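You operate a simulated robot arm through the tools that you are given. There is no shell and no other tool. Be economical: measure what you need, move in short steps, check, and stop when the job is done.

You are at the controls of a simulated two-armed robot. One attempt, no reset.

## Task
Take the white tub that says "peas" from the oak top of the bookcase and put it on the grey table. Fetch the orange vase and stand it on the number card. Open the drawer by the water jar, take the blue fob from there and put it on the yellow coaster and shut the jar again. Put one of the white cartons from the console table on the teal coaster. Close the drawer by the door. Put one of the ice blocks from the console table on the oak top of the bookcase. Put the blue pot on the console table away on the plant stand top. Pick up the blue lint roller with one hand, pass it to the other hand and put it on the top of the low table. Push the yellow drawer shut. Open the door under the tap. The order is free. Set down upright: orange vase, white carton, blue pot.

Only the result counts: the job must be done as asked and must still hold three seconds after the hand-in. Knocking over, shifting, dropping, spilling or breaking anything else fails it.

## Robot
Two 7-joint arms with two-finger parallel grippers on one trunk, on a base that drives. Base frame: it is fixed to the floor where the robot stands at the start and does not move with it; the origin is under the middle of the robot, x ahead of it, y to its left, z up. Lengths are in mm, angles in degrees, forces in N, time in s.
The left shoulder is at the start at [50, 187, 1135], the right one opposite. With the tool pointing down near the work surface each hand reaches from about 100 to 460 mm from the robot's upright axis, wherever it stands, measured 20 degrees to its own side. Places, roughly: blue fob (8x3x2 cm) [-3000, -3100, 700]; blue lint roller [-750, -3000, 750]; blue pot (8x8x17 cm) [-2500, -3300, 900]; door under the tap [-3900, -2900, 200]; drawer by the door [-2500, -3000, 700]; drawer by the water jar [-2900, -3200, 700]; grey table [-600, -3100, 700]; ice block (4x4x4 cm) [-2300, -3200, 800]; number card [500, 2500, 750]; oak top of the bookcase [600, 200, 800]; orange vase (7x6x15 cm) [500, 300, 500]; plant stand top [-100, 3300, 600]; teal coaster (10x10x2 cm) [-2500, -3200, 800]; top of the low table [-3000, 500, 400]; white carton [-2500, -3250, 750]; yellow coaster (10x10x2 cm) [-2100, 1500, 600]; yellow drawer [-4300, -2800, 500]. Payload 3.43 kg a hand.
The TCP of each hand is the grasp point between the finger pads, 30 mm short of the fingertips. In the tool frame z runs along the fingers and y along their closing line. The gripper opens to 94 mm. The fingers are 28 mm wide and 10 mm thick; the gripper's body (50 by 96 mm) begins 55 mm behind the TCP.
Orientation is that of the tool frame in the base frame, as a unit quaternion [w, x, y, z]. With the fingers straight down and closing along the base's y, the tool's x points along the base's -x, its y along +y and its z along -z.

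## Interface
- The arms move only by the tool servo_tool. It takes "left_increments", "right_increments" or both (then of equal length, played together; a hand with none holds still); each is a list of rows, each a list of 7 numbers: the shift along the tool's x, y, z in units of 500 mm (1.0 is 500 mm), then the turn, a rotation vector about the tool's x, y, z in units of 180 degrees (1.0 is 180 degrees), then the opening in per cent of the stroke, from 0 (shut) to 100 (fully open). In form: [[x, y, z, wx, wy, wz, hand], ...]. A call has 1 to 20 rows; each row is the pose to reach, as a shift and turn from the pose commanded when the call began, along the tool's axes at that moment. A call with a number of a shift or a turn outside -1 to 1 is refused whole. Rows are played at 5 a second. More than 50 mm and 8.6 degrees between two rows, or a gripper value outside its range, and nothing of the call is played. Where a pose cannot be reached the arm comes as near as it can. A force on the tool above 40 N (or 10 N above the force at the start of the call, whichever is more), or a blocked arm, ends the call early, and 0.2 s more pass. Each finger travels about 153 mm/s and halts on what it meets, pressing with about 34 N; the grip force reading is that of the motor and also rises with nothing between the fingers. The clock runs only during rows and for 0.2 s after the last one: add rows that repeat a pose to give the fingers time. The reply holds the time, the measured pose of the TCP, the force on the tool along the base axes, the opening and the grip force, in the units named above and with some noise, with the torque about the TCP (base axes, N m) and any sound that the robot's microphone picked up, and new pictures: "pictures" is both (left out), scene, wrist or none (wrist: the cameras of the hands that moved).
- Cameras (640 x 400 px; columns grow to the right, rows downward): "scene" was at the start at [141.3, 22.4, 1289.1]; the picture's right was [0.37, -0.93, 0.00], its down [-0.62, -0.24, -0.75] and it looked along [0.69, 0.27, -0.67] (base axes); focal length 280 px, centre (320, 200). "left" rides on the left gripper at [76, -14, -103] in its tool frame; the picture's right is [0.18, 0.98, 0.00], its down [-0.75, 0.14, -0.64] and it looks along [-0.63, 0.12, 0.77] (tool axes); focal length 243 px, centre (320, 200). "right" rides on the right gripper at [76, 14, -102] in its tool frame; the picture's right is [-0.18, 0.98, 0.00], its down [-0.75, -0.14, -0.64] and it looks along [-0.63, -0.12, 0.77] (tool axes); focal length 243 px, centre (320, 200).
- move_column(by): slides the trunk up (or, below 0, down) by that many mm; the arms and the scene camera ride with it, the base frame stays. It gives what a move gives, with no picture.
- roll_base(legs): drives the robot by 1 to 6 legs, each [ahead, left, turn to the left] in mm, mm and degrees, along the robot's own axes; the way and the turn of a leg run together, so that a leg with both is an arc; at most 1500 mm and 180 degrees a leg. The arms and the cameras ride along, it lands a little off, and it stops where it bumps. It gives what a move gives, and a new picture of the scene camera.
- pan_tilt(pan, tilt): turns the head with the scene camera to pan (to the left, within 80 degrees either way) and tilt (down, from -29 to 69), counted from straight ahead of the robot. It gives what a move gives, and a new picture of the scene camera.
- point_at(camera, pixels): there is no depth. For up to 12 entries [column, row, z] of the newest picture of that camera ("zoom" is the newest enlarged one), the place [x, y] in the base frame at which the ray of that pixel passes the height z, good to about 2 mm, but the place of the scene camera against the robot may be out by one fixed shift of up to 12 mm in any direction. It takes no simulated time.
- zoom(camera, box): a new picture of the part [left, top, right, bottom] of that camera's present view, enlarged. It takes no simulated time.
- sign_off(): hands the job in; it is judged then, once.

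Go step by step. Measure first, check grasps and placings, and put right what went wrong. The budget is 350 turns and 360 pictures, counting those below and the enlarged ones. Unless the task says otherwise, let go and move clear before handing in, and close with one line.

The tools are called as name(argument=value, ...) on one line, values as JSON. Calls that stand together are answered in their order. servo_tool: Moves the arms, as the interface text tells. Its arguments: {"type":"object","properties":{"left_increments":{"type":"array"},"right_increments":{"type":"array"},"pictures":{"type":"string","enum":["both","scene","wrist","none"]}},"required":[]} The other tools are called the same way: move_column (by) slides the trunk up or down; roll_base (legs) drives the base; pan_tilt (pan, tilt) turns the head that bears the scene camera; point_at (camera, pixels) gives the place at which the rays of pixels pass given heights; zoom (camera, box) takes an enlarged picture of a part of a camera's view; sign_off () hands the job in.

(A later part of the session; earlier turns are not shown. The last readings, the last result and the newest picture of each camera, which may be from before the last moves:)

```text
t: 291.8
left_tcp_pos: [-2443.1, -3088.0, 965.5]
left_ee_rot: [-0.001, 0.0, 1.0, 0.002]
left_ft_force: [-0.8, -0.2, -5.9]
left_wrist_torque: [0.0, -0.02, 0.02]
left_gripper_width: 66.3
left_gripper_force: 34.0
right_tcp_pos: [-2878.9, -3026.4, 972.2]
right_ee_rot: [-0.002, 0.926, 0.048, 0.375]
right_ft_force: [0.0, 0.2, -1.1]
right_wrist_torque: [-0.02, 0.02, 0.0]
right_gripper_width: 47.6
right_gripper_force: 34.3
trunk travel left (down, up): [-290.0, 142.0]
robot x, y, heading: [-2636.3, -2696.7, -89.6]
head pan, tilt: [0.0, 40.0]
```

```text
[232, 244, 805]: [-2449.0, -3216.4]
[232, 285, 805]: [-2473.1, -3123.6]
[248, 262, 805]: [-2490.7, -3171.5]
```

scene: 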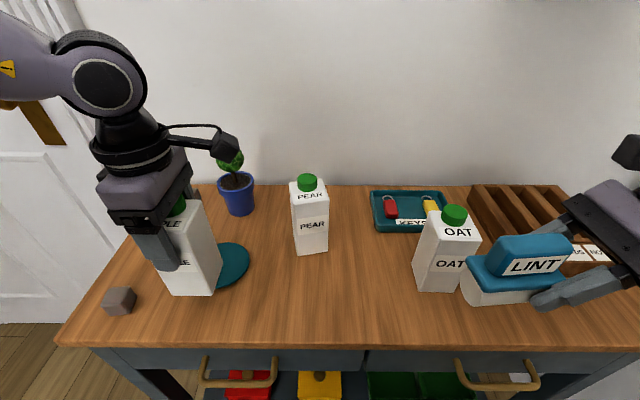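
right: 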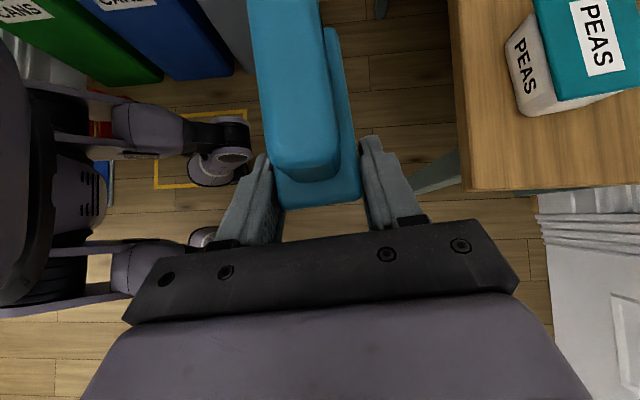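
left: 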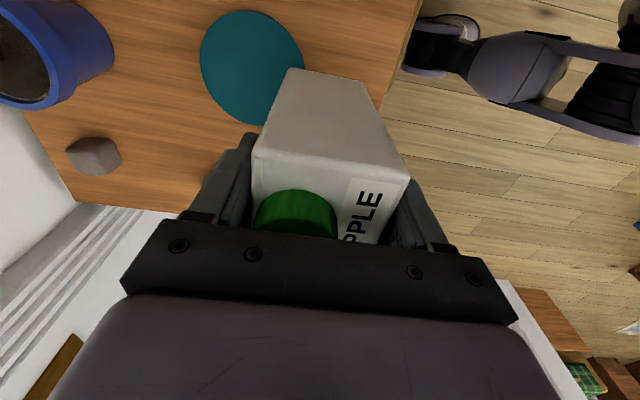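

servo_tool(left_increments=[[0.009, -0.068, 0, 0, 0, 0, 50], [0.018, -0.136, 0, 0, 0, 0, 50], [0.018, -0.136, 0, 0, 0, 0, 50]])

```text
t: 292.6
left_tcp_pos: [-2451.5, -3158.3, 967.7]
left_ee_rot: [-0.001, 0.0, 1.0, 0.001]
left_ft_force: [-0.4, 0.5, -4.8]
left_wrist_torque: [0.0, -0.02, 0.03]
left_gripper_width: 66.4
left_gripper_force: 33.6
right_tcp_pos: [-2877.6, -3027.2, 971.3]
right_ee_rot: [-0.001, 0.926, 0.047, 0.375]
right_ft_force: [0.5, -0.8, -0.6]
right_wrist_torque: [0.0, 0.06, 0.02]
right_gripper_width: 48.0
right_gripper_force: 34.2
trunk travel left (down, up): [-290.0, 142.0]
robot x, y, heading: [-2635.3, -2696.7, -89.2]
head pan, tilt: [0.0, 40.0]
```

scene: 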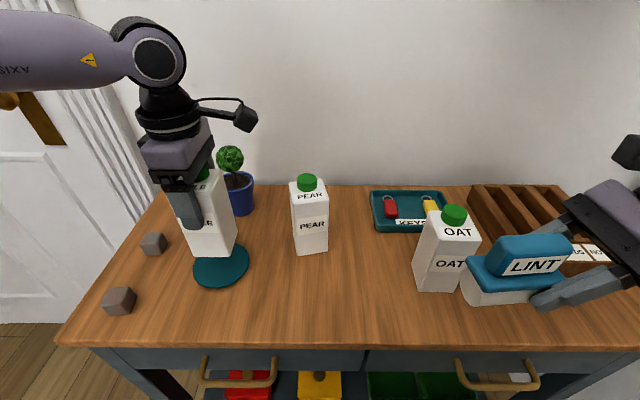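
left: 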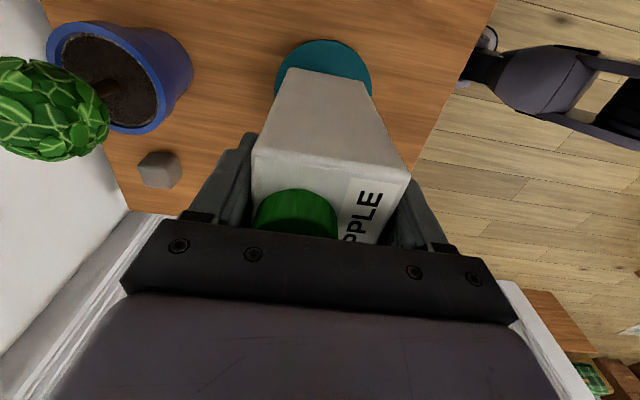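

servo_tool(left_increments=[[0, 0, 0.04, 0, 0, 0, 50], [0, 0, 0.072, 0, 0, 0, 50], [0, 0, 0.072, 0, 0, 0, 50]], pictures="none")

servo_tool(left_increments=[[0, 0, 0.007, 0, 0, 0, 50], [0, 0, 0.014, 0, 0, 0, 50], [0, 0, 0.014, 0, 0, 0, 50]], pictures="none")

```text
t: 293.4
left_tcp_pos: [-2453.2, -3158.0, 933.2]
left_ee_rot: [0.0, -0.001, 1.0, 0.001]
left_ft_force: [0.0, -0.3, -4.8]
left_wrist_torque: [0.03, 0.02, 0.03]
left_gripper_width: 66.5
left_gripper_force: 33.9
right_tcp_pos: [-2879.0, -3026.0, 971.0]
right_ee_rot: [-0.003, 0.926, 0.049, 0.375]
right_ft_force: [-0.7, 0.0, -1.2]
right_wrist_torque: [0.03, 0.06, -0.01]
right_gripper_width: 47.5
right_gripper_force: 34.0
trunk travel left (down, up): [-290.0, 142.0]
robot x, y, heading: [-2636.4, -2698.4, -89.4]
head pan, tilt: [0.0, 40.0]
```

```text
t: 294.2
left_tcp_pos: [-2453.5, -3156.4, 923.7]
left_ee_rot: [-0.001, 0.0, 1.0, 0.001]
left_ft_force: [0.0, -0.3, -4.8]
left_wrist_torque: [-0.03, 0.01, -0.03]
left_gripper_width: 66.6
left_gripper_force: 33.9
right_tcp_pos: [-2878.7, -3026.0, 971.9]
right_ee_rot: [-0.003, 0.926, 0.049, 0.374]
right_ft_force: [0.3, 0.7, -1.0]
right_wrist_torque: [0.01, 0.04, 0.0]
right_gripper_width: 47.4
right_gripper_force: 33.9
trunk travel left (down, up): [-290.0, 142.0]
robot x, y, heading: [-2633.2, -2691.7, -89.5]
head pan, tilt: [0.0, 40.0]
```

servo_tool(left_increments=[[0, 0, 0.005, 0, 0, 0, 50], [0, 0, 0.01, 0, 0, 0, 50], [0, 0, 0.01, 0, 0, 0, 50]], pictures="none")

servo_tool(left_increments=[[0, 0, 0.004, 0, 0, 0, 50], [0, 0, 0.008, 0, 0, 0, 50], [0, 0, 0.008, 0, 0, 0, 50]], pictures="none")

```text
t: 295.0
left_tcp_pos: [-2454.1, -3156.5, 918.5]
left_ee_rot: [0.0, 0.0, 1.0, 0.001]
left_ft_force: [-0.3, -0.7, -4.6]
left_wrist_torque: [0.02, 0.0, -0.02]
left_gripper_width: 66.5
left_gripper_force: 34.4
right_tcp_pos: [-2878.7, -3026.6, 971.7]
right_ee_rot: [-0.004, 0.926, 0.049, 0.375]
right_ft_force: [-0.3, 0.1, -1.5]
right_wrist_torque: [-0.03, 0.03, 0.03]
right_gripper_width: 48.0
right_gripper_force: 34.1
trunk travel left (down, up): [-290.0, 142.0]
robot x, y, heading: [-2634.5, -2693.4, -89.6]
head pan, tilt: [0.0, 40.0]
```

```text
t: 295.8
left_tcp_pos: [-2453.8, -3156.0, 918.1]
left_ee_rot: [-0.001, 0.0, 1.0, -0.004]
left_ft_force: [3.3, -0.5, 24.0]
left_wrist_torque: [0.46, -0.37, -0.02]
left_gripper_width: 66.3
left_gripper_force: 33.9
right_tcp_pos: [-2880.0, -3024.9, 972.0]
right_ee_rot: [-0.001, 0.926, 0.049, 0.375]
right_ft_force: [-0.2, 0.4, -1.5]
right_wrist_torque: [-0.02, 0.05, 0.0]
right_gripper_width: 47.5
right_gripper_force: 33.9
trunk travel left (down, up): [-290.0, 142.0]
robot x, y, heading: [-2638.3, -2690.9, -89.3]
head pan, tilt: [0.0, 40.0]
```

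Contact at z≈918 (24 N). Ease 2 mm, open, and rise.

servo_tool(left_increments=[[0, 0, -0.006, 0, 0, 0, 50], [0, 0, -0.006, 0, 0, 0, 80], [0, 0, -0.006, 0, 0, 0, 100], [0, 0, -0.006, 0, 0, 0, 100], [0, 0, -0.08, 0, 0, 0, 100], [0, 0, -0.16, 0, 0, 0, 100], [0, 0, -0.24, 0, 0, 0, 100], [0, 0, -0.24, 0, 0, 0, 100]])

```text
t: 297.6
left_tcp_pos: [-2449.4, -3156.0, 1035.2]
left_ee_rot: [0.0, 0.0, 1.0, 0.001]
left_ft_force: [0.0, -0.5, -0.3]
left_wrist_torque: [0.0, 0.01, 0.03]
left_gripper_width: 93.8
left_gripper_force: 0.1
right_tcp_pos: [-2877.3, -3025.7, 970.4]
right_ee_rot: [-0.002, 0.925, 0.048, 0.376]
right_ft_force: [0.6, 0.8, -1.9]
right_wrist_torque: [-0.04, 0.03, -0.02]
right_gripper_width: 47.7
right_gripper_force: 33.9
trunk travel left (down, up): [-290.0, 142.0]
robot x, y, heading: [-2634.4, -2693.0, -89.6]
head pan, tilt: [0.0, 40.0]
```

scene: 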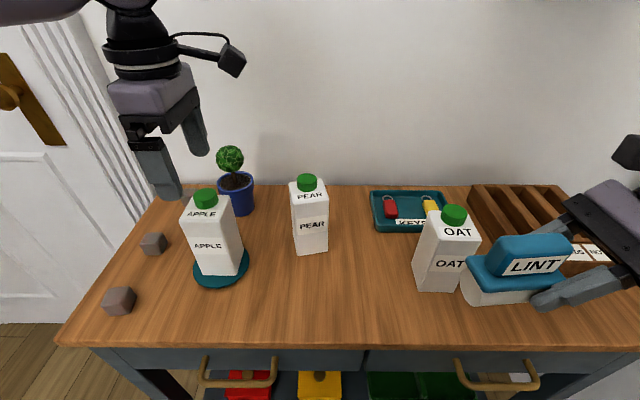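
left: 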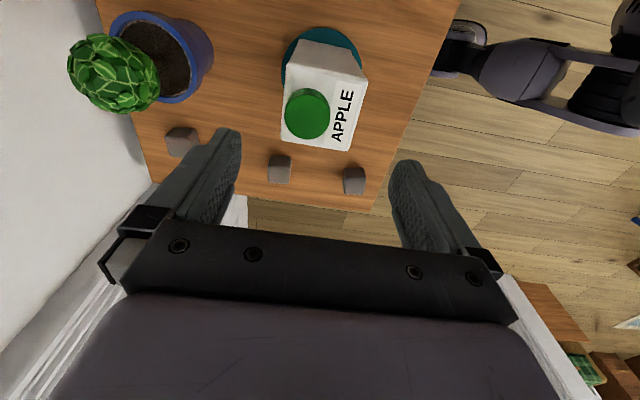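

APPLE stands on the teal coaster. Now back off, and head for the yellow drawer, facing −X.

roll_base(legs=[[-450, 0, 0], [0, 0, -90], [750, 0, 0]])

pan_tilt(pan=20, tilt=35)

```text
t: 307.9
left_tcp_pos: [-3833.2, -2333.2, 1034.5]
left_ee_rot: [0.0, 0.736, 0.677, 0.001]
left_ft_force: [-0.5, -0.2, 0.1]
left_wrist_torque: [0.01, -0.01, -0.03]
left_gripper_width: 93.6
left_gripper_force: 0.0
right_tcp_pos: [-3669.7, -1915.0, 971.0]
right_ee_rot: [0.275, 0.662, -0.648, 0.256]
right_ft_force: [0.2, 1.2, -1.8]
right_wrist_torque: [-0.02, 0.01, 0.02]
right_gripper_width: 47.5
right_gripper_force: 34.0
trunk travel left (down, up): [-290.0, 142.0]
robot x, y, heading: [-3359.6, -2186.5, 176.0]
head pan, tilt: [0.0, 40.0]
```

scene: 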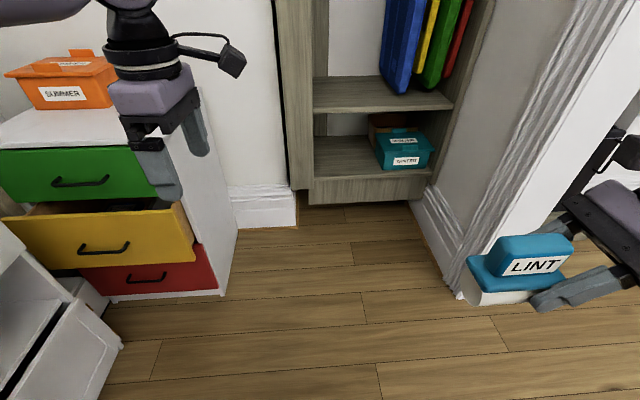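

```text
t: 308.7
left_tcp_pos: [-3834.0, -2333.0, 1035.6]
left_ee_rot: [0.0, 0.736, 0.677, 0.0]
left_ft_force: [-0.2, 0.9, 0.4]
left_wrist_torque: [0.0, 0.0, 0.0]
left_gripper_width: 93.9
left_gripper_force: 0.0
right_tcp_pos: [-3668.9, -1915.3, 971.7]
right_ee_rot: [0.275, 0.662, -0.648, 0.256]
right_ft_force: [-0.3, 0.0, -1.9]
right_wrist_torque: [0.03, -0.02, 0.01]
right_gripper_width: 47.9
right_gripper_force: 34.2
trunk travel left (down, up): [-290.0, 142.0]
robot x, y, heading: [-3360.8, -2183.5, 175.7]
head pan, tilt: [20.0, 35.0]
```

scene: 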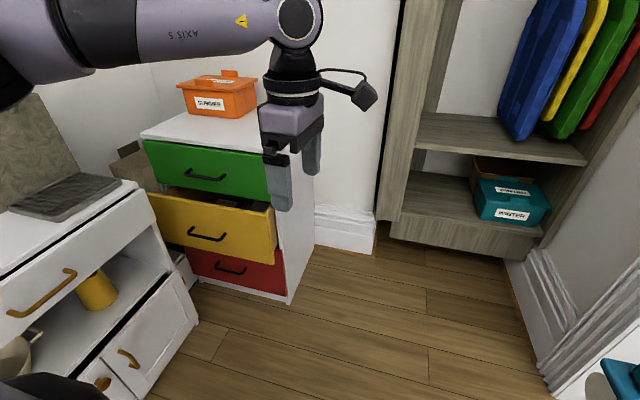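

point_at(camera="scene", pixels=[[290, 300, 0], [200, 282, 0], [143, 140, 800], [290, 160, 800], [150, 195, 560], [272, 212, 560], [277, 262, 350], [160, 243, 350], [205, 238, 460], [195, 327, 0], [140, 190, 700], [130, 355, 200]])

```text
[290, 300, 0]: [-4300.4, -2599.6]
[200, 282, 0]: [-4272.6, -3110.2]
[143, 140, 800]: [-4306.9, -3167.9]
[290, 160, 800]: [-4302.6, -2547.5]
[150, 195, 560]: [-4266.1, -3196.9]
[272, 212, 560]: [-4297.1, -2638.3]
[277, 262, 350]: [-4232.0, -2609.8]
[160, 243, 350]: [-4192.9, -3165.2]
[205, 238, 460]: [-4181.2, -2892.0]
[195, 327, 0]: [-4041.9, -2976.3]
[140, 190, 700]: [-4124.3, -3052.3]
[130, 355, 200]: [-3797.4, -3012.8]
```

Chest front plane x≈−4300; the yellow panel is ~65 mm out (x≈−4235, z≈350–600). Position the robot, tilt the left hand forward with fingers closed.

roll_base(legs=[[150, 430, 4.3]])

servo_tool(left_increments=[[0, 0.02, 0, 0.042, 0, 0, 50], [0, 0.04, 0, 0.083, 0, 0, 0], [0, 0.06, 0, 0.125, 0, 0, 0], [0, 0.08, 0, 0.167, 0, 0, 0], [0, 0.1, 0, 0.208, 0, 0, 0], [0, 0.12, 0, 0.25, 0, 0, 0], [0, 0.14, 0, 0.292, 0, 0, 0], [0, 0.16, 0, 0.333, 0, 0, 0], [0, 0.16, 0, 0.333, 0, 0, 0]], pictures="none")

move_column(by=-250)

```text
t: 311.4
left_tcp_pos: [-3988.5, -2783.0, 1036.2]
left_ee_rot: [0.0, 0.712, 0.703, 0.002]
left_ft_force: [0.1, -0.5, -1.0]
left_wrist_torque: [0.03, -0.05, 0.0]
left_gripper_width: 93.9
left_gripper_force: 0.1
right_tcp_pos: [-3853.6, -2357.2, 972.2]
right_ee_rot: [0.266, 0.685, -0.625, 0.265]
right_ft_force: [-0.4, -0.3, -1.2]
right_wrist_torque: [0.05, 0.02, -0.03]
right_gripper_width: 47.6
right_gripper_force: 33.8
trunk travel left (down, up): [-290.0, 142.0]
robot x, y, heading: [-3522.2, -2604.7, 179.8]
head pan, tilt: [20.0, 35.0]
```

scene: 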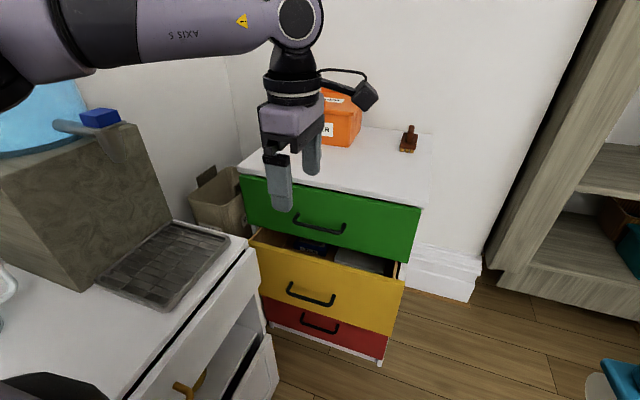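

```text
t: 313.4
left_tcp_pos: [-3935.1, -2774.1, 1042.5]
left_ee_rot: [-0.356, 0.616, 0.609, -0.351]
left_ft_force: [-0.8, 0.4, -0.1]
left_wrist_torque: [-0.01, -0.03, -0.03]
left_gripper_width: 0.0
left_gripper_force: 33.0
left hand out of reach, approached as far as the arm can: row 8, 9
right_tcp_pos: [-3852.4, -2355.3, 972.0]
right_ee_rot: [0.266, 0.685, -0.625, 0.265]
right_ft_force: [0.2, 0.8, -1.7]
right_wrist_torque: [0.03, -0.01, -0.01]
right_gripper_width: 47.2
right_gripper_force: 34.3
trunk travel left (down, up): [-290.0, 142.0]
robot x, y, heading: [-3526.2, -2600.8, 179.8]
head pan, tilt: [20.0, 35.0]
```

```text
t: 316.0
left_tcp_pos: [-3935.1, -2773.0, 794.8]
left_ee_rot: [-0.355, 0.616, 0.61, -0.35]
left_ft_force: [0.1, 0.8, -0.7]
left_wrist_torque: [0.01, -0.03, -0.01]
left_gripper_width: 0.0
left_gripper_force: 33.1
right_tcp_pos: [-3852.4, -2354.8, 721.4]
right_ee_rot: [0.265, 0.685, -0.625, 0.265]
right_ft_force: [0.7, 1.0, -1.3]
right_wrist_torque: [0.04, 0.03, 0.02]
right_gripper_width: 47.3
right_gripper_force: 34.1
trunk travel left (down, up): [-40.0, 392.0]
robot x, y, heading: [-3523.9, -2602.7, 179.8]
head pan, tilt: [20.0, 35.0]
```

servo_tool(left_increments=[[-0.007, 0.068, 0.04, 0, 0, 0, 0], [-0.014, 0.136, 0.079, 0, 0, 0, 0], [-0.02, 0.204, 0.119, 0, 0, 0, 0], [-0.027, 0.272, 0.158, 0, 0, 0, 0], [-0.034, 0.34, 0.198, 0, 0, 0, 0], [-0.04, 0.408, 0.238, 0, 0, 0, 0], [-0.047, 0.476, 0.277, 0, 0, 0, 0], [-0.054, 0.544, 0.317, 0, 0, 0, 0], [-0.054, 0.544, 0.317, 0, 0, 0, 0]], pictures="both")

```text
t: 318.0
left_tcp_pos: [-3957.7, -2786.6, 631.6]
left_ee_rot: [-0.348, 0.617, 0.614, -0.349]
left_ft_force: [0.5, -0.7, 0.2]
left_wrist_torque: [-0.01, -0.02, -0.01]
left_gripper_width: 0.0
left_gripper_force: 33.4
left hand out of reach, approached as far as the arm can: row 1, 2, 3, 4, 5, 6, 7, 8, 9
right_tcp_pos: [-3852.8, -2354.1, 720.9]
right_ee_rot: [0.265, 0.685, -0.625, 0.264]
right_ft_force: [0.7, 0.4, -1.8]
right_wrist_torque: [0.02, 0.06, -0.03]
right_gripper_width: 47.5
right_gripper_force: 34.2
trunk travel left (down, up): [-40.0, 392.0]
robot x, y, heading: [-3524.3, -2605.1, 180.0]
head pan, tilt: [20.0, 35.0]
```

scene: 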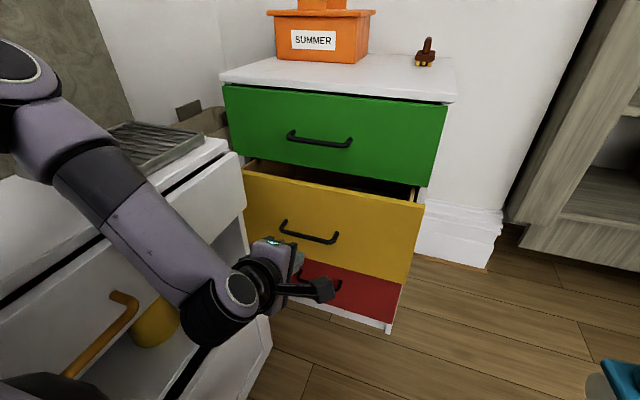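
left: 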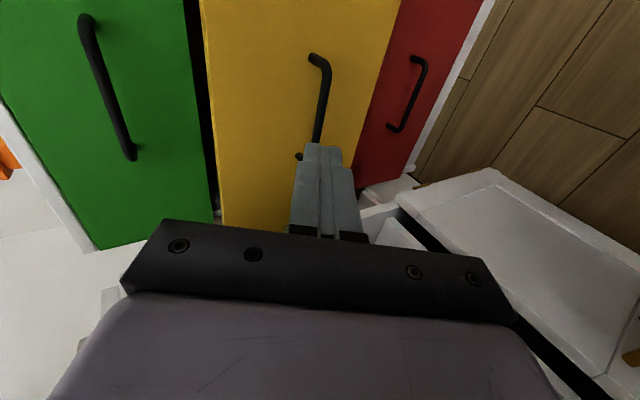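

move_column(by=-38)

servo_tool(left_increments=[[0, 0.05, 0.05, 0, 0, 0, 0], [0, 0.09, 0.11, 0, 0, 0, 0], [0, 0.12, 0.17, 0, 0, 0, 0], [0, 0.15, 0.22, 0, 0, 0, 0], [0, 0.15, 0.22, 0, 0, 0, 0]], pictures="both")

```text
t: 318.8
left_tcp_pos: [-3957.9, -2786.8, 595.1]
left_ee_rot: [-0.349, 0.617, 0.613, -0.35]
left_ft_force: [0.0, 0.0, 0.7]
left_wrist_torque: [0.0, 0.0, 0.01]
left_gripper_width: 0.0
left_gripper_force: 33.4
right_tcp_pos: [-3853.4, -2354.8, 685.3]
right_ee_rot: [0.266, 0.684, -0.625, 0.265]
right_ft_force: [0.7, 0.2, -1.1]
right_wrist_torque: [0.02, 0.03, -0.03]
right_gripper_width: 47.6
right_gripper_force: 34.0
trunk travel left (down, up): [-2.0, 430.0]
robot x, y, heading: [-3522.1, -2604.3, 179.7]
head pan, tilt: [20.0, 35.0]
```

```text
t: 320.0
left_tcp_pos: [-4003.1, -2794.9, 581.2]
left_ee_rot: [-0.344, 0.617, 0.615, -0.35]
left_ft_force: [-0.8, 0.1, 0.2]
left_wrist_torque: [0.0, -0.02, 0.02]
left_gripper_width: 0.2
left_gripper_force: 32.8
left hand out of reach, approached as far as the arm can: row 1, 2, 3, 4, 5
right_tcp_pos: [-3853.2, -2354.4, 683.5]
right_ee_rot: [0.265, 0.685, -0.625, 0.265]
right_ft_force: [-0.3, 0.1, -0.9]
right_wrist_torque: [0.03, 0.02, -0.03]
right_gripper_width: 47.3
right_gripper_force: 33.8
trunk travel left (down, up): [-2.0, 430.0]
robot x, y, heading: [-3521.9, -2601.4, 179.9]
head pan, tilt: [20.0, 35.0]
```

scene: 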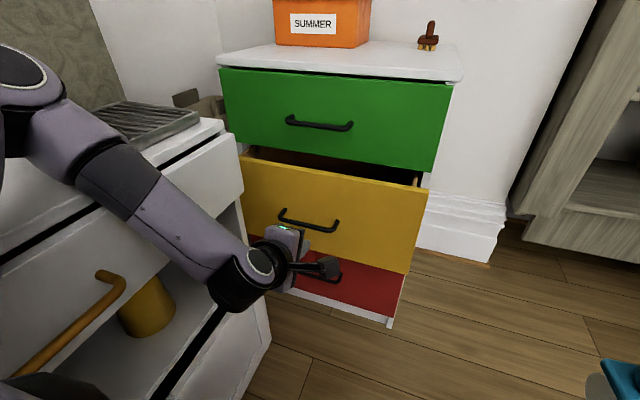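
left: 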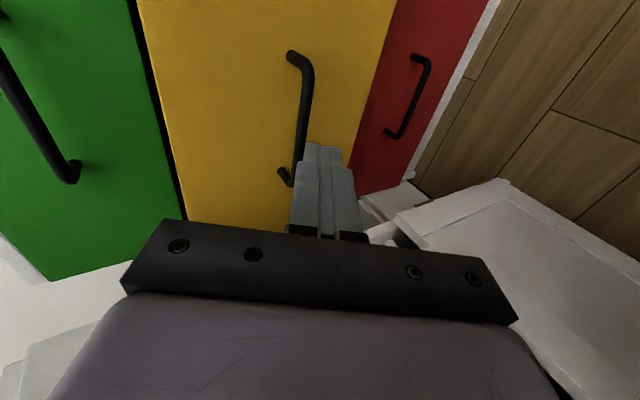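

point_at(camera="scene", pixels=[[425, 192, 560], [425, 192, 590], [425, 192, 610], [405, 272, 350], [405, 272, 330], [437, 172, 590], [388, 322, 50], [310, 222, 470]])

point_at(camera="left", pixels=[[170, 150, 560], [170, 150, 590], [170, 150, 610], [372, 100, 350], [372, 100, 330]])

```text
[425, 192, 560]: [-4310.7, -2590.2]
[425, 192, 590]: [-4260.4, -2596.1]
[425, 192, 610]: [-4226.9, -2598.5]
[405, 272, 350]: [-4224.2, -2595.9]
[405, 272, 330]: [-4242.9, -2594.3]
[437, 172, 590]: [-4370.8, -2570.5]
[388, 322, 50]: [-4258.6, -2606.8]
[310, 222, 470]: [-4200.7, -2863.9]
```

```text
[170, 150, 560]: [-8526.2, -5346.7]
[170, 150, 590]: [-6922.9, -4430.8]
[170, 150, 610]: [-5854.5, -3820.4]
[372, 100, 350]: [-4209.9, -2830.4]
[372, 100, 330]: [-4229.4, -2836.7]
```

Panel is at x≈−4230, z 345–608; my fingertips at z≈566 will meet it below its top edge. Drive ahead to push it in.

roll_base(legs=[[200, 0, 0], [65, 0, 0]])

```text
t: 321.2
left_tcp_pos: [-4080.2, -2782.2, 581.9]
left_ee_rot: [-0.343, 0.616, 0.617, -0.35]
left_ft_force: [-0.5, -0.5, -0.6]
left_wrist_torque: [-0.01, 0.0, 0.0]
left_gripper_width: 0.1
left_gripper_force: 33.5
right_tcp_pos: [-3932.1, -2341.9, 682.2]
right_ee_rot: [0.264, 0.686, -0.623, 0.266]
right_ft_force: [-0.7, -1.3, -1.5]
right_wrist_torque: [0.02, 0.03, 0.03]
right_gripper_width: 47.5
right_gripper_force: 34.0
trunk travel left (down, up): [-2.0, 430.0]
robot x, y, heading: [-3601.2, -2586.2, -179.8]
head pan, tilt: [20.0, 35.0]
stopped in leg 1: the robot was blocked; the commanded pose is now the measured one
```

scene: 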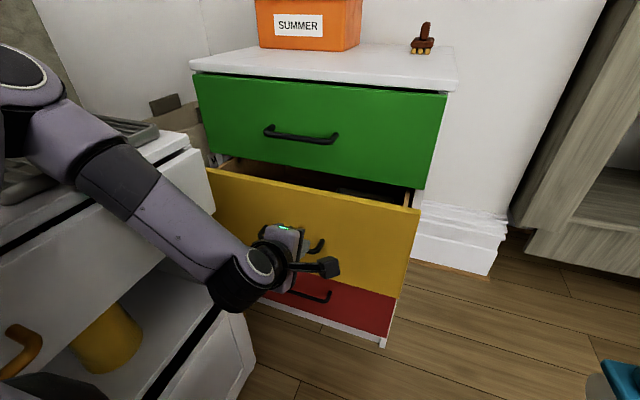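

Blocked, apparently the arm against the cabinet. Back off, move 80 mm to the right, and try again.

roll_base(legs=[[-50, 0, 0], [0, -80, 0], [150, 0, 0]])

```text
t: 323.8
left_tcp_pos: [-4177.3, -2701.0, 580.9]
left_ee_rot: [-0.343, 0.615, 0.618, -0.35]
left_ft_force: [0.0, 0.6, 0.0]
left_wrist_torque: [-0.02, -0.02, 0.03]
left_gripper_width: 0.0
left_gripper_force: 32.5
right_tcp_pos: [-4030.1, -2262.0, 683.2]
right_ee_rot: [0.264, 0.686, -0.623, 0.265]
right_ft_force: [-0.3, 0.6, -0.9]
right_wrist_torque: [0.02, -0.02, -0.03]
right_gripper_width: 47.7
right_gripper_force: 33.9
trunk travel left (down, up): [-2.0, 430.0]
robot x, y, heading: [-3702.5, -2506.6, -180.2]
head pan, tilt: [20.0, 35.0]
```

scene: 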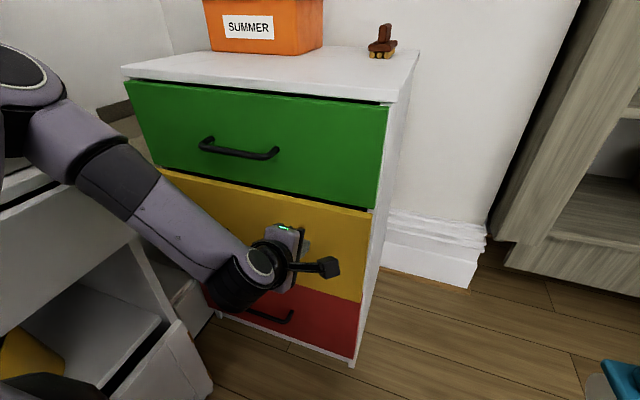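

The yellow drawer seems nearly shut. Continue ahead to press it fully.

roll_base(legs=[[95, 0, 0]])

zoom(camera="scene", box=[60, 60, 480, 380])

```text
t: 324.8
left_tcp_pos: [-4219.4, -2701.2, 581.8]
left_ee_rot: [-0.342, 0.616, 0.618, -0.348]
left_ft_force: [8.8, -2.6, 7.5]
left_wrist_torque: [0.1, 0.18, -0.02]
left_gripper_width: 0.2
left_gripper_force: 33.9
right_tcp_pos: [-4079.5, -2260.7, 682.3]
right_ee_rot: [0.263, 0.687, -0.623, 0.266]
right_ft_force: [-0.3, -0.2, -2.3]
right_wrist_torque: [0.0, -0.03, -0.02]
right_gripper_width: 47.4
right_gripper_force: 33.8
trunk travel left (down, up): [-2.0, 430.0]
robot x, y, heading: [-3753.4, -2508.2, -179.5]
head pan, tilt: [20.0, 35.0]
stopped in leg 1: the force on the tool passed its limit (the readings are from after the stop); the commanded pose is now the measured one
```

scene: 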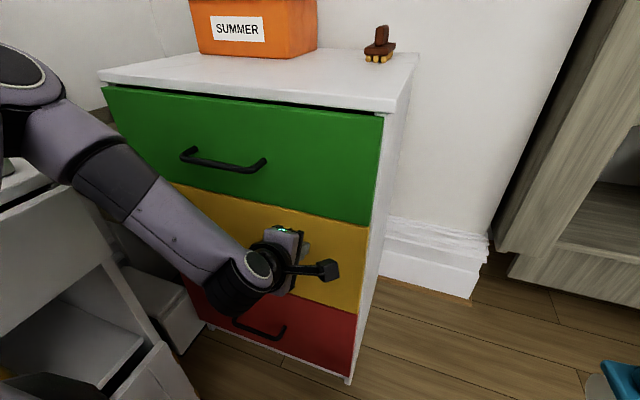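

```text
1.25 times, centred on (270, 220) of scene
```

zoom: 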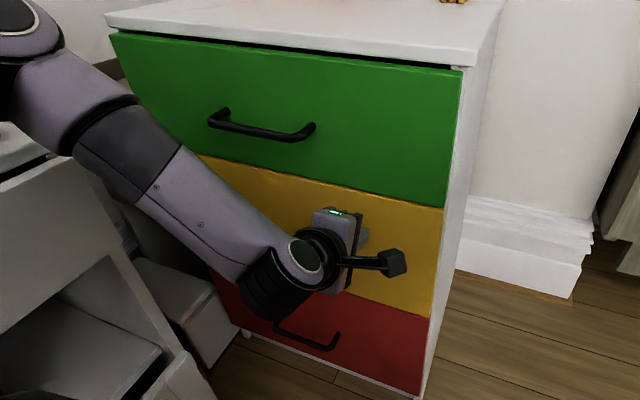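

Force limit reached and the yellow front is flush with the others: shut. Now back away, turn to face the cabinet, and straighten the left hand.

roll_base(legs=[[-150, -250, 0], [0, 0, 90]])

servo_tool(left_increments=[[0, -0.02, -0.02, -0.042, 0, 0, 0], [0, -0.04, -0.04, -0.083, 0, 0, 0], [0, -0.06, -0.06, -0.125, 0, 0, 0], [0, -0.08, -0.08, -0.167, 0, 0, 0], [0, -0.1, -0.1, -0.208, 0, 0, 0], [0, -0.12, -0.12, -0.25, 0, 0, 0], [0, -0.14, -0.14, -0.292, 0, 0, 0], [0, -0.14, -0.14, -0.333, 0, 0, 0], [0, -0.14, -0.14, -0.333, 0, 0, 0]], pictures="none")

servo_tool(left_increments=[[0, 0, 0, 0, 0, 0.042, 50], [0, 0, 0, 0, 0, 0.083, 50], [0, 0, 0, 0, 0, 0.125, 50], [0, 0, 0, 0, 0, 0.167, 50], [0, 0, 0, 0, 0, 0.208, 50], [0, 0, 0, 0, 0, 0.25, 50], [0, 0, 0, 0, 0, 0.292, 50], [0, 0, 0, 0, 0, 0.333, 50], [0, 0, 0, 0, 0, 0.375, 50], [0, 0, 0, 0, 0, 0.417, 50], [0, 0, 0, 0, 0, 0.458, 50], [0, 0, 0, 0, 0, 0.5, 50], [0, 0, 0, 0, 0, 0.5, 50]], pictures="both")

```text
t: 330.6
left_tcp_pos: [-3412.1, -2730.7, 580.3]
left_ee_rot: [0.002, 0.002, 0.874, -0.486]
left_ft_force: [1.1, -0.1, -0.4]
left_wrist_torque: [0.03, 0.0, -0.01]
left_gripper_width: 0.1
left_gripper_force: 33.2
right_tcp_pos: [-3852.4, -2585.6, 682.4]
right_ee_rot: [0.0, 0.927, 0.041, 0.374]
right_ft_force: [-0.2, 0.3, -1.5]
right_wrist_torque: [-0.01, 0.06, 0.01]
right_gripper_width: 47.8
right_gripper_force: 34.2
trunk travel left (down, up): [-2.0, 430.0]
robot x, y, heading: [-3601.5, -2254.5, -90.3]
head pan, tilt: [20.0, 35.0]
```

scene: 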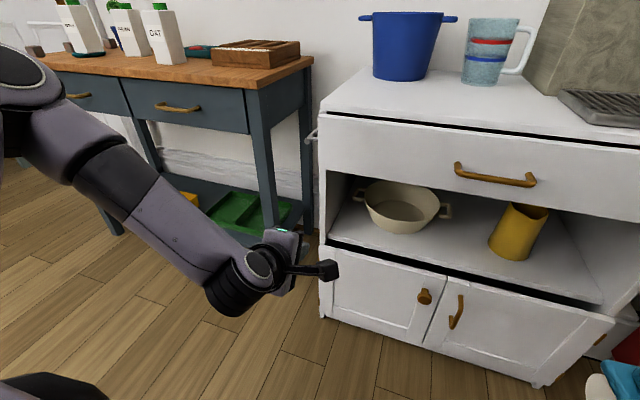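

```text
t: 332.6
left_tcp_pos: [-3412.6, -2708.7, 678.5]
left_ee_rot: [0.003, 0.002, 1.0, 0.016]
left_ft_force: [0.0, -0.2, 0.1]
left_wrist_torque: [0.02, 0.05, 0.01]
left_gripper_width: 0.0
left_gripper_force: 32.8
right_tcp_pos: [-3851.2, -2585.7, 683.5]
right_ee_rot: [0.0, 0.926, 0.041, 0.374]
right_ft_force: [0.5, 0.8, -0.6]
right_wrist_torque: [0.01, 0.01, 0.03]
right_gripper_width: 47.8
right_gripper_force: 34.3
trunk travel left (down, up): [-2.0, 430.0]
robot x, y, heading: [-3606.9, -2256.0, -90.4]
head pan, tilt: [20.0, 35.0]
```

```text
t: 335.4
left_tcp_pos: [-3412.5, -2707.9, 678.1]
left_ee_rot: [-0.007, 0.708, 0.706, 0.013]
left_ft_force: [0.4, 0.2, -0.1]
left_wrist_torque: [-0.03, -0.01, -0.04]
left_gripper_width: 47.0
left_gripper_force: 0.1
right_tcp_pos: [-3851.5, -2585.1, 682.9]
right_ee_rot: [0.0, 0.926, 0.04, 0.374]
right_ft_force: [-0.6, -0.1, -0.9]
right_wrist_torque: [0.04, 0.02, 0.04]
right_gripper_width: 47.5
right_gripper_force: 33.8
trunk travel left (down, up): [-2.0, 430.0]
robot x, y, heading: [-3603.3, -2260.5, -90.4]
head pan, tilt: [20.0, 35.0]
```

scene: 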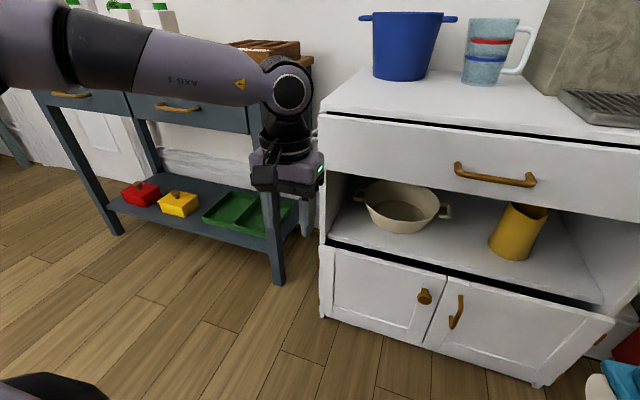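
left: 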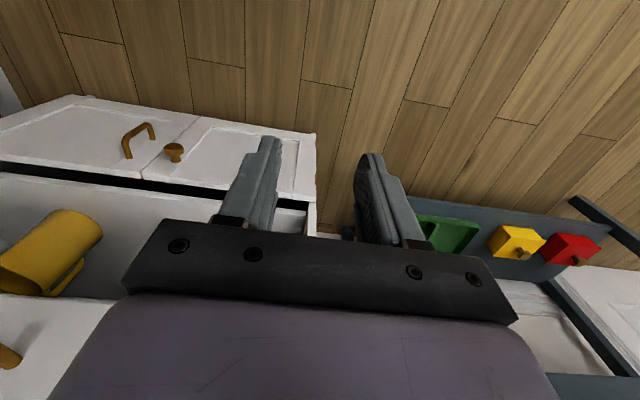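

Right door handle at scene (457,312) and left wrist (138,140). Triangulate.

point_at(camera="scene", pixels=[[457, 312, 200], [457, 312, 250], [457, 312, 300], [435, 312, 250], [612, 322, 350], [615, 310, 350], [322, 250, 380], [540, 385, 0], [322, 315, 0]])

point_at(camera="left", pixels=[[138, 140, 200], [138, 140, 250], [138, 140, 300], [128, 157, 300], [128, 157, 280], [155, 125, 220], [155, 125, 250]])

zoom(camera="scene", box=[300, 220, 640, 400])

```text
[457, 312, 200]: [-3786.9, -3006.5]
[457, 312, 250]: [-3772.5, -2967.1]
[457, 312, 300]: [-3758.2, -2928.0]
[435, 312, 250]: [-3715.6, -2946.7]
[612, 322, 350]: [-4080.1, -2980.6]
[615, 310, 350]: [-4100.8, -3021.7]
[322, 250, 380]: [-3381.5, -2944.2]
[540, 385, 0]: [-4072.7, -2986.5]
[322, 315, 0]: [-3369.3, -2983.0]
```

```text
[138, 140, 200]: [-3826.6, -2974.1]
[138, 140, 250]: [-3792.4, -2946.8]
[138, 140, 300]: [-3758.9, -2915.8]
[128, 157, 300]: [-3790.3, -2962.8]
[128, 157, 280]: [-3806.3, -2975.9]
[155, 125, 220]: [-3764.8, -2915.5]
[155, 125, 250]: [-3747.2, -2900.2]
```

```text
1.88 times, centred on (470, 310) of scene
```

zoom: 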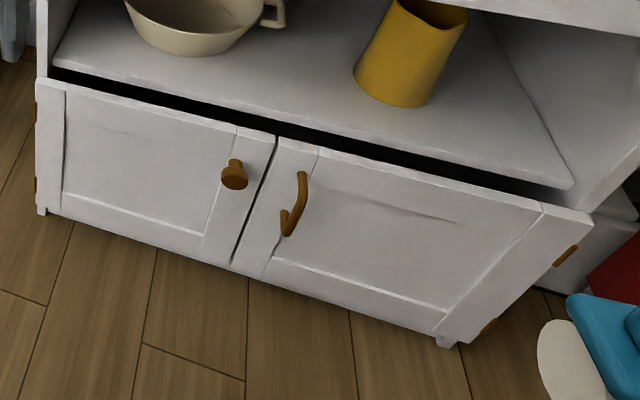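

Handle ≈(−3767,−2933,283), door front y≈−2985, hinges on the right. Raise the right arm clear of the chest, and tilt the left hand 35° forward for the pull.

servo_tool(left_increments=[[0, 0, 0, 0, -0.033, 0, 50], [0, 0, 0, 0, -0.065, 0, 50], [0, 0, 0, 0, -0.097, 0, 50], [0, 0, 0, 0, -0.13, 0, 50], [0, 0, 0, 0, -0.162, 0, 50], [0, 0, 0, 0, -0.194, 0, 50], [0, 0, 0, 0, -0.194, 0, 50]], right_increments=[[0.075, 0.005, -0.03, 0, 0, 0, 30], [0.15, 0.009, -0.06, 0, 0, 0, 30], [0.224, 0.014, -0.09, 0, 0, 0, 30], [0.3, 0.019, -0.119, 0, 0, 0, 30], [0.374, 0.023, -0.148, 0, 0, 0, 30], [0.448, 0.028, -0.178, 0, 0, 0, 30], [0.448, 0.028, -0.178, 0, 0, 0, 30]], pictures="none")

roll_base(legs=[[0, -300, 0.3], [120, 0, 0]])

pan_tilt(pan=10, tilt=50)

```text
t: 336.9
left_tcp_pos: [-3412.5, -2708.4, 676.9]
left_ee_rot: [0.204, 0.679, 0.676, -0.201]
left_ft_force: [-0.1, 0.7, -0.2]
left_wrist_torque: [0.01, 0.0, -0.01]
left_gripper_width: 46.9
left_gripper_force: 0.0
right_tcp_pos: [-3751.5, -2586.3, 902.9]
right_ee_rot: [-0.001, 0.926, 0.041, 0.374]
right_ft_force: [0.1, -0.5, -0.9]
right_wrist_torque: [-0.02, 0.04, 0.03]
right_gripper_width: 47.4
right_gripper_force: 33.7
trunk travel left (down, up): [-2.0, 430.0]
robot x, y, heading: [-3601.5, -2261.6, -90.5]
head pan, tilt: [20.0, 35.0]
```

```text
t: 338.6
left_tcp_pos: [-3620.3, -2698.1, 679.8]
left_ee_rot: [0.205, 0.677, 0.677, -0.206]
left_ft_force: [-0.7, -0.1, 0.2]
left_wrist_torque: [0.01, 0.01, 0.01]
left_gripper_width: 46.9
left_gripper_force: 0.1
right_tcp_pos: [-3947.2, -2575.0, 899.9]
right_ee_rot: [-0.017, 0.927, 0.058, 0.37]
right_ft_force: [0.8, -0.3, -1.1]
right_wrist_torque: [0.0, 0.04, 0.03]
right_gripper_width: 47.7
right_gripper_force: 34.1
trunk travel left (down, up): [-2.0, 430.0]
robot x, y, heading: [-3819.3, -2253.9, -90.0]
head pan, tilt: [20.0, 35.0]
stopped in leg 1: the robot was blocked; the commanded pose is now the measured one
```

scene: 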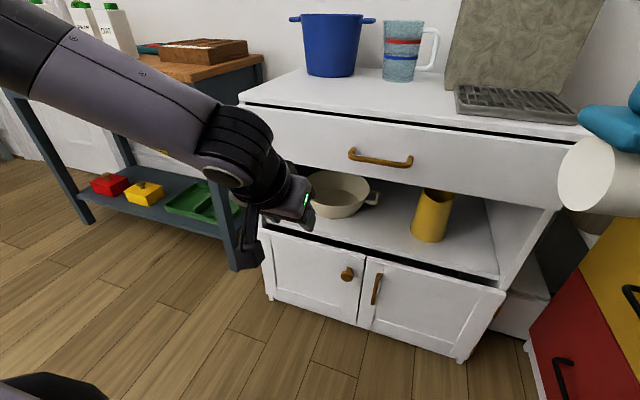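

```text
t: 339.4
left_tcp_pos: [-3620.2, -2700.6, 679.9]
left_ee_rot: [0.205, 0.675, 0.678, -0.206]
left_ft_force: [0.5, 0.4, 0.3]
left_wrist_torque: [0.04, -0.01, 0.04]
left_gripper_width: 46.9
left_gripper_force: 0.1
right_tcp_pos: [-3946.4, -2575.9, 899.0]
right_ee_rot: [-0.018, 0.927, 0.058, 0.369]
right_ft_force: [0.1, 0.6, -1.2]
right_wrist_torque: [-0.01, 0.03, 0.0]
right_gripper_width: 47.6
right_gripper_force: 34.1
trunk travel left (down, up): [-2.0, 430.0]
robot x, y, heading: [-3816.8, -2254.0, -90.3]
head pan, tilt: [10.0, 50.0]
```

scene: 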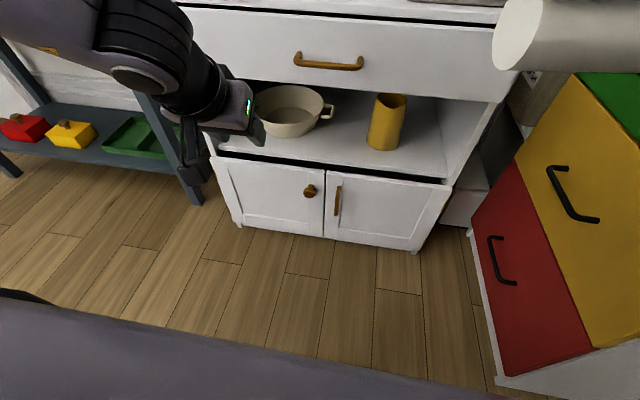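

Blocked at x≈−3817, something touches on the right. Look to the right.

roll_base(legs=[[0, 30, 0]])

pan_tilt(pan=-50, tilt=30)

```text
t: 340.2
left_tcp_pos: [-3592.5, -2703.2, 676.1]
left_ee_rot: [0.205, 0.677, 0.677, -0.201]
left_ft_force: [-0.5, -0.4, -0.1]
left_wrist_torque: [0.02, -0.01, 0.0]
left_gripper_width: 46.9
left_gripper_force: 0.1
right_tcp_pos: [-3922.5, -2582.3, 892.4]
right_ee_rot: [-0.024, 0.926, 0.056, 0.374]
right_ft_force: [-0.1, -0.6, -1.4]
right_wrist_torque: [-0.03, 0.04, 0.03]
right_gripper_width: 47.6
right_gripper_force: 34.1
trunk travel left (down, up): [-2.0, 430.0]
robot x, y, heading: [-3788.2, -2252.0, -89.8]
head pan, tilt: [10.0, 50.0]
```

scene: 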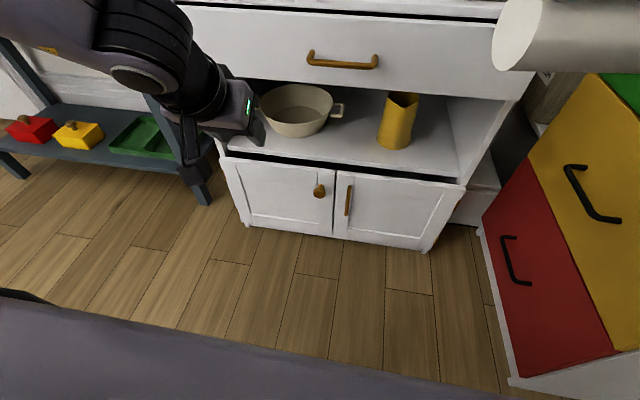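

```text
t: 341.5
left_tcp_pos: [-3595.5, -2703.1, 677.2]
left_ee_rot: [0.205, 0.678, 0.677, -0.201]
left_ft_force: [0.8, -0.2, 0.0]
left_wrist_torque: [-0.01, 0.01, -0.01]
left_gripper_width: 46.7
left_gripper_force: 0.0
right_tcp_pos: [-3921.3, -2582.3, 893.3]
right_ee_rot: [-0.023, 0.926, 0.055, 0.373]
right_ft_force: [0.1, 1.0, -1.0]
right_wrist_torque: [0.0, 0.04, 0.01]
right_gripper_width: 47.8
right_gripper_force: 34.5
trunk travel left (down, up): [-2.0, 430.0]
robot x, y, heading: [-3787.8, -2253.1, -89.9]
head pan, tilt: [-50.0, 30.0]
```

scene: 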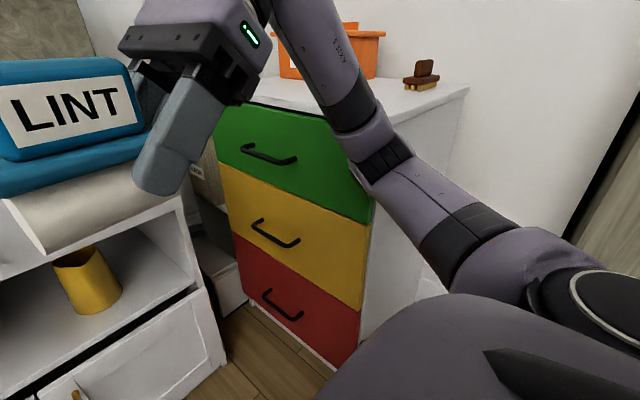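

My right elbow touches the chest there, so I'll do that door later with the right hand once it's free. Next: open the drawer by the jar and take the fob with the left hand. Move in front of it and set the left hand for gripping the horizontal handle.

roll_base(legs=[[0, 600, 0]])

servo_tool(left_increments=[[0, 0, 0, 0, 0, -0.045, 60], [0, 0, 0, 0, 0, -0.09, 60], [0, 0, 0, 0, 0, -0.135, 60], [0, 0, 0, 0, 0, -0.18, 60], [0, 0, 0, 0, 0, -0.225, 60], [0, 0, 0, 0, 0, -0.27, 60], [0, 0, 0, 0, 0, -0.315, 60], [0, 0, 0, 0, 0, -0.36, 60], [0, 0, 0, 0, 0, -0.405, 60], [0, 0, 0, 0, 0, -0.45, 60], [0, 0, 0, 0, 0, -0.495, 60], [0, 0, 0, 0, 0, -0.5, 60]], pictures="none")

servo_tool(left_increments=[[0, 0, 0, 0.045, 0, 0, 60], [0, 0, 0, 0.09, 0, 0, 60], [0, 0, 0, 0.139, 0, 0, 60], [0, 0, 0, 0.139, 0, 0, 60]], pictures="none")

pan_tilt(pan=10, tilt=40)

```text
t: 344.9
left_tcp_pos: [-2988.1, -2702.2, 676.1]
left_ee_rot: [0.205, 0.678, 0.677, -0.2]
left_ft_force: [-0.3, 0.7, -0.1]
left_wrist_torque: [0.0, -0.02, -0.02]
left_gripper_width: 47.0
left_gripper_force: 0.0
right_tcp_pos: [-3315.8, -2582.7, 893.8]
right_ee_rot: [-0.024, 0.925, 0.056, 0.374]
right_ft_force: [0.5, 0.1, -0.8]
right_wrist_torque: [0.03, 0.03, 0.01]
right_gripper_width: 47.6
right_gripper_force: 34.0
trunk travel left (down, up): [-2.0, 430.0]
robot x, y, heading: [-3182.4, -2252.3, -89.9]
head pan, tilt: [-50.0, 30.0]
```

scene: 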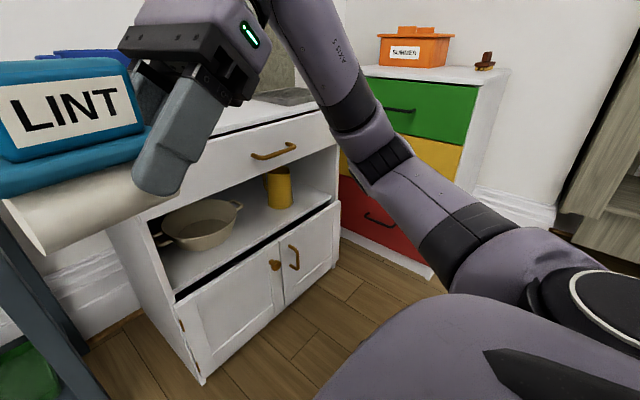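

```text
t: 347.5
left_tcp_pos: [-2989.5, -2701.7, 677.4]
left_ee_rot: [0.003, -0.001, 0.958, -0.287]
left_ft_force: [-0.1, -0.4, 0.2]
left_wrist_torque: [0.0, 0.0, 0.04]
left_gripper_width: 56.1
left_gripper_force: 0.1
right_tcp_pos: [-3315.7, -2581.8, 892.6]
right_ee_rot: [-0.024, 0.925, 0.056, 0.374]
right_ft_force: [0.6, 1.0, -1.4]
right_wrist_torque: [0.0, 0.02, 0.0]
right_gripper_width: 47.8
right_gripper_force: 33.6
trunk travel left (down, up): [-2.0, 430.0]
robot x, y, heading: [-3183.4, -2252.9, -89.8]
head pan, tilt: [-50.0, 30.0]
```

```text
refused: row 3 steps farther than a row can; nothing moved
```

```text
t: 348.8
left_tcp_pos: [-2989.1, -2702.6, 677.6]
left_ee_rot: [0.003, -0.001, 0.958, -0.286]
left_ft_force: [-0.7, 0.4, -0.1]
left_wrist_torque: [-0.01, -0.02, 0.0]
left_gripper_width: 56.5
left_gripper_force: 0.0
right_tcp_pos: [-3315.9, -2583.0, 892.8]
right_ee_rot: [-0.025, 0.926, 0.057, 0.373]
right_ft_force: [0.5, 0.6, -0.9]
right_wrist_torque: [0.0, 0.05, 0.01]
right_gripper_width: 47.4
right_gripper_force: 34.1
trunk travel left (down, up): [-2.0, 430.0]
robot x, y, heading: [-3180.5, -2255.2, -90.0]
head pan, tilt: [10.0, 40.0]
```

scene: 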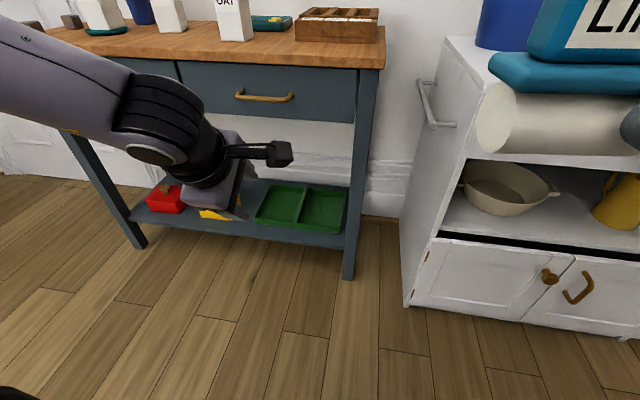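

Handle at (263,97). Finish the tilt and get a wrist view for triangulation.

servo_tool(left_increments=[[0, 0, 0, 0.035, 0, 0, 60], [0, 0, 0, 0.07, 0, 0, 60], [0, 0, 0, 0.105, 0, 0, 60], [0, 0, 0, 0.139, 0, 0, 60], [0, 0, 0, 0.139, 0, 0, 60]], pictures="both")

```text
t: 350.0
left_tcp_pos: [-2988.6, -2703.1, 676.6]
left_ee_rot: [0.003, 0.001, 0.873, -0.488]
left_ft_force: [0.9, 0.1, 0.1]
left_wrist_torque: [-0.02, 0.01, 0.02]
left_gripper_width: 56.4
left_gripper_force: 0.2
right_tcp_pos: [-3315.7, -2582.4, 894.6]
right_ee_rot: [-0.024, 0.926, 0.056, 0.373]
right_ft_force: [0.2, 0.3, -1.2]
right_wrist_torque: [0.02, 0.01, -0.03]
right_gripper_width: 47.4
right_gripper_force: 34.5
trunk travel left (down, up): [-2.0, 430.0]
robot x, y, heading: [-3176.5, -2253.1, -89.8]
head pan, tilt: [10.0, 40.0]
```

scene: 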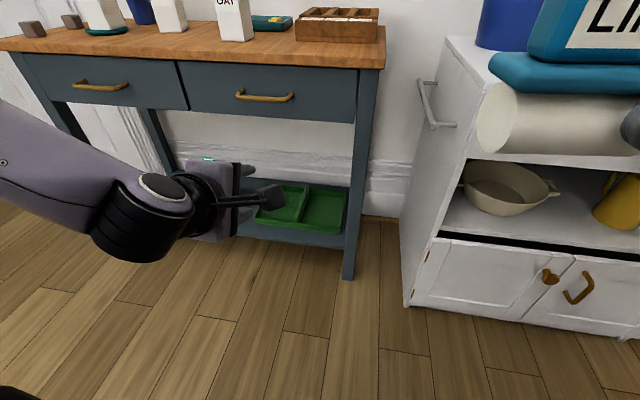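
left: 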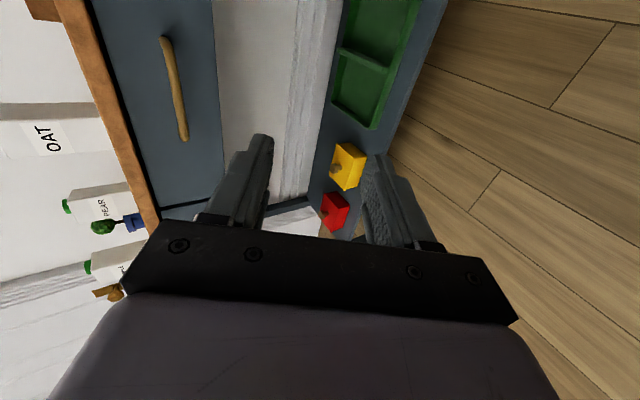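

point_at(camera="scene", pixels=[[264, 98, 680], [264, 98, 700], [264, 98, 720], [236, 94, 700], [292, 97, 700], [188, 65, 760], [356, 70, 760]])

point_at(camera="left", pixels=[[174, 88, 680], [174, 88, 700], [174, 88, 720], [184, 138, 700], [165, 38, 700], [214, 80, 650], [130, 115, 790]])

```text
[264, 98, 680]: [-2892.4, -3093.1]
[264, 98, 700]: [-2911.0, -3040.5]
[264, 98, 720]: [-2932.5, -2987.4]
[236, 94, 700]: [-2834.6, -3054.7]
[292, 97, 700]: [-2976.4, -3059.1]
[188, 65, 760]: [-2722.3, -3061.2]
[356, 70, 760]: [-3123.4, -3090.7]
```

```text
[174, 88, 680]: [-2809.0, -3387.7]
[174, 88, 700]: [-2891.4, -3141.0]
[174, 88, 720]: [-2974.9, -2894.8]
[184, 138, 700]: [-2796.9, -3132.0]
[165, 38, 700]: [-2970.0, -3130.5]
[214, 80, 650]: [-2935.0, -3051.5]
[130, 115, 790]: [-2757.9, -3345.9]
```

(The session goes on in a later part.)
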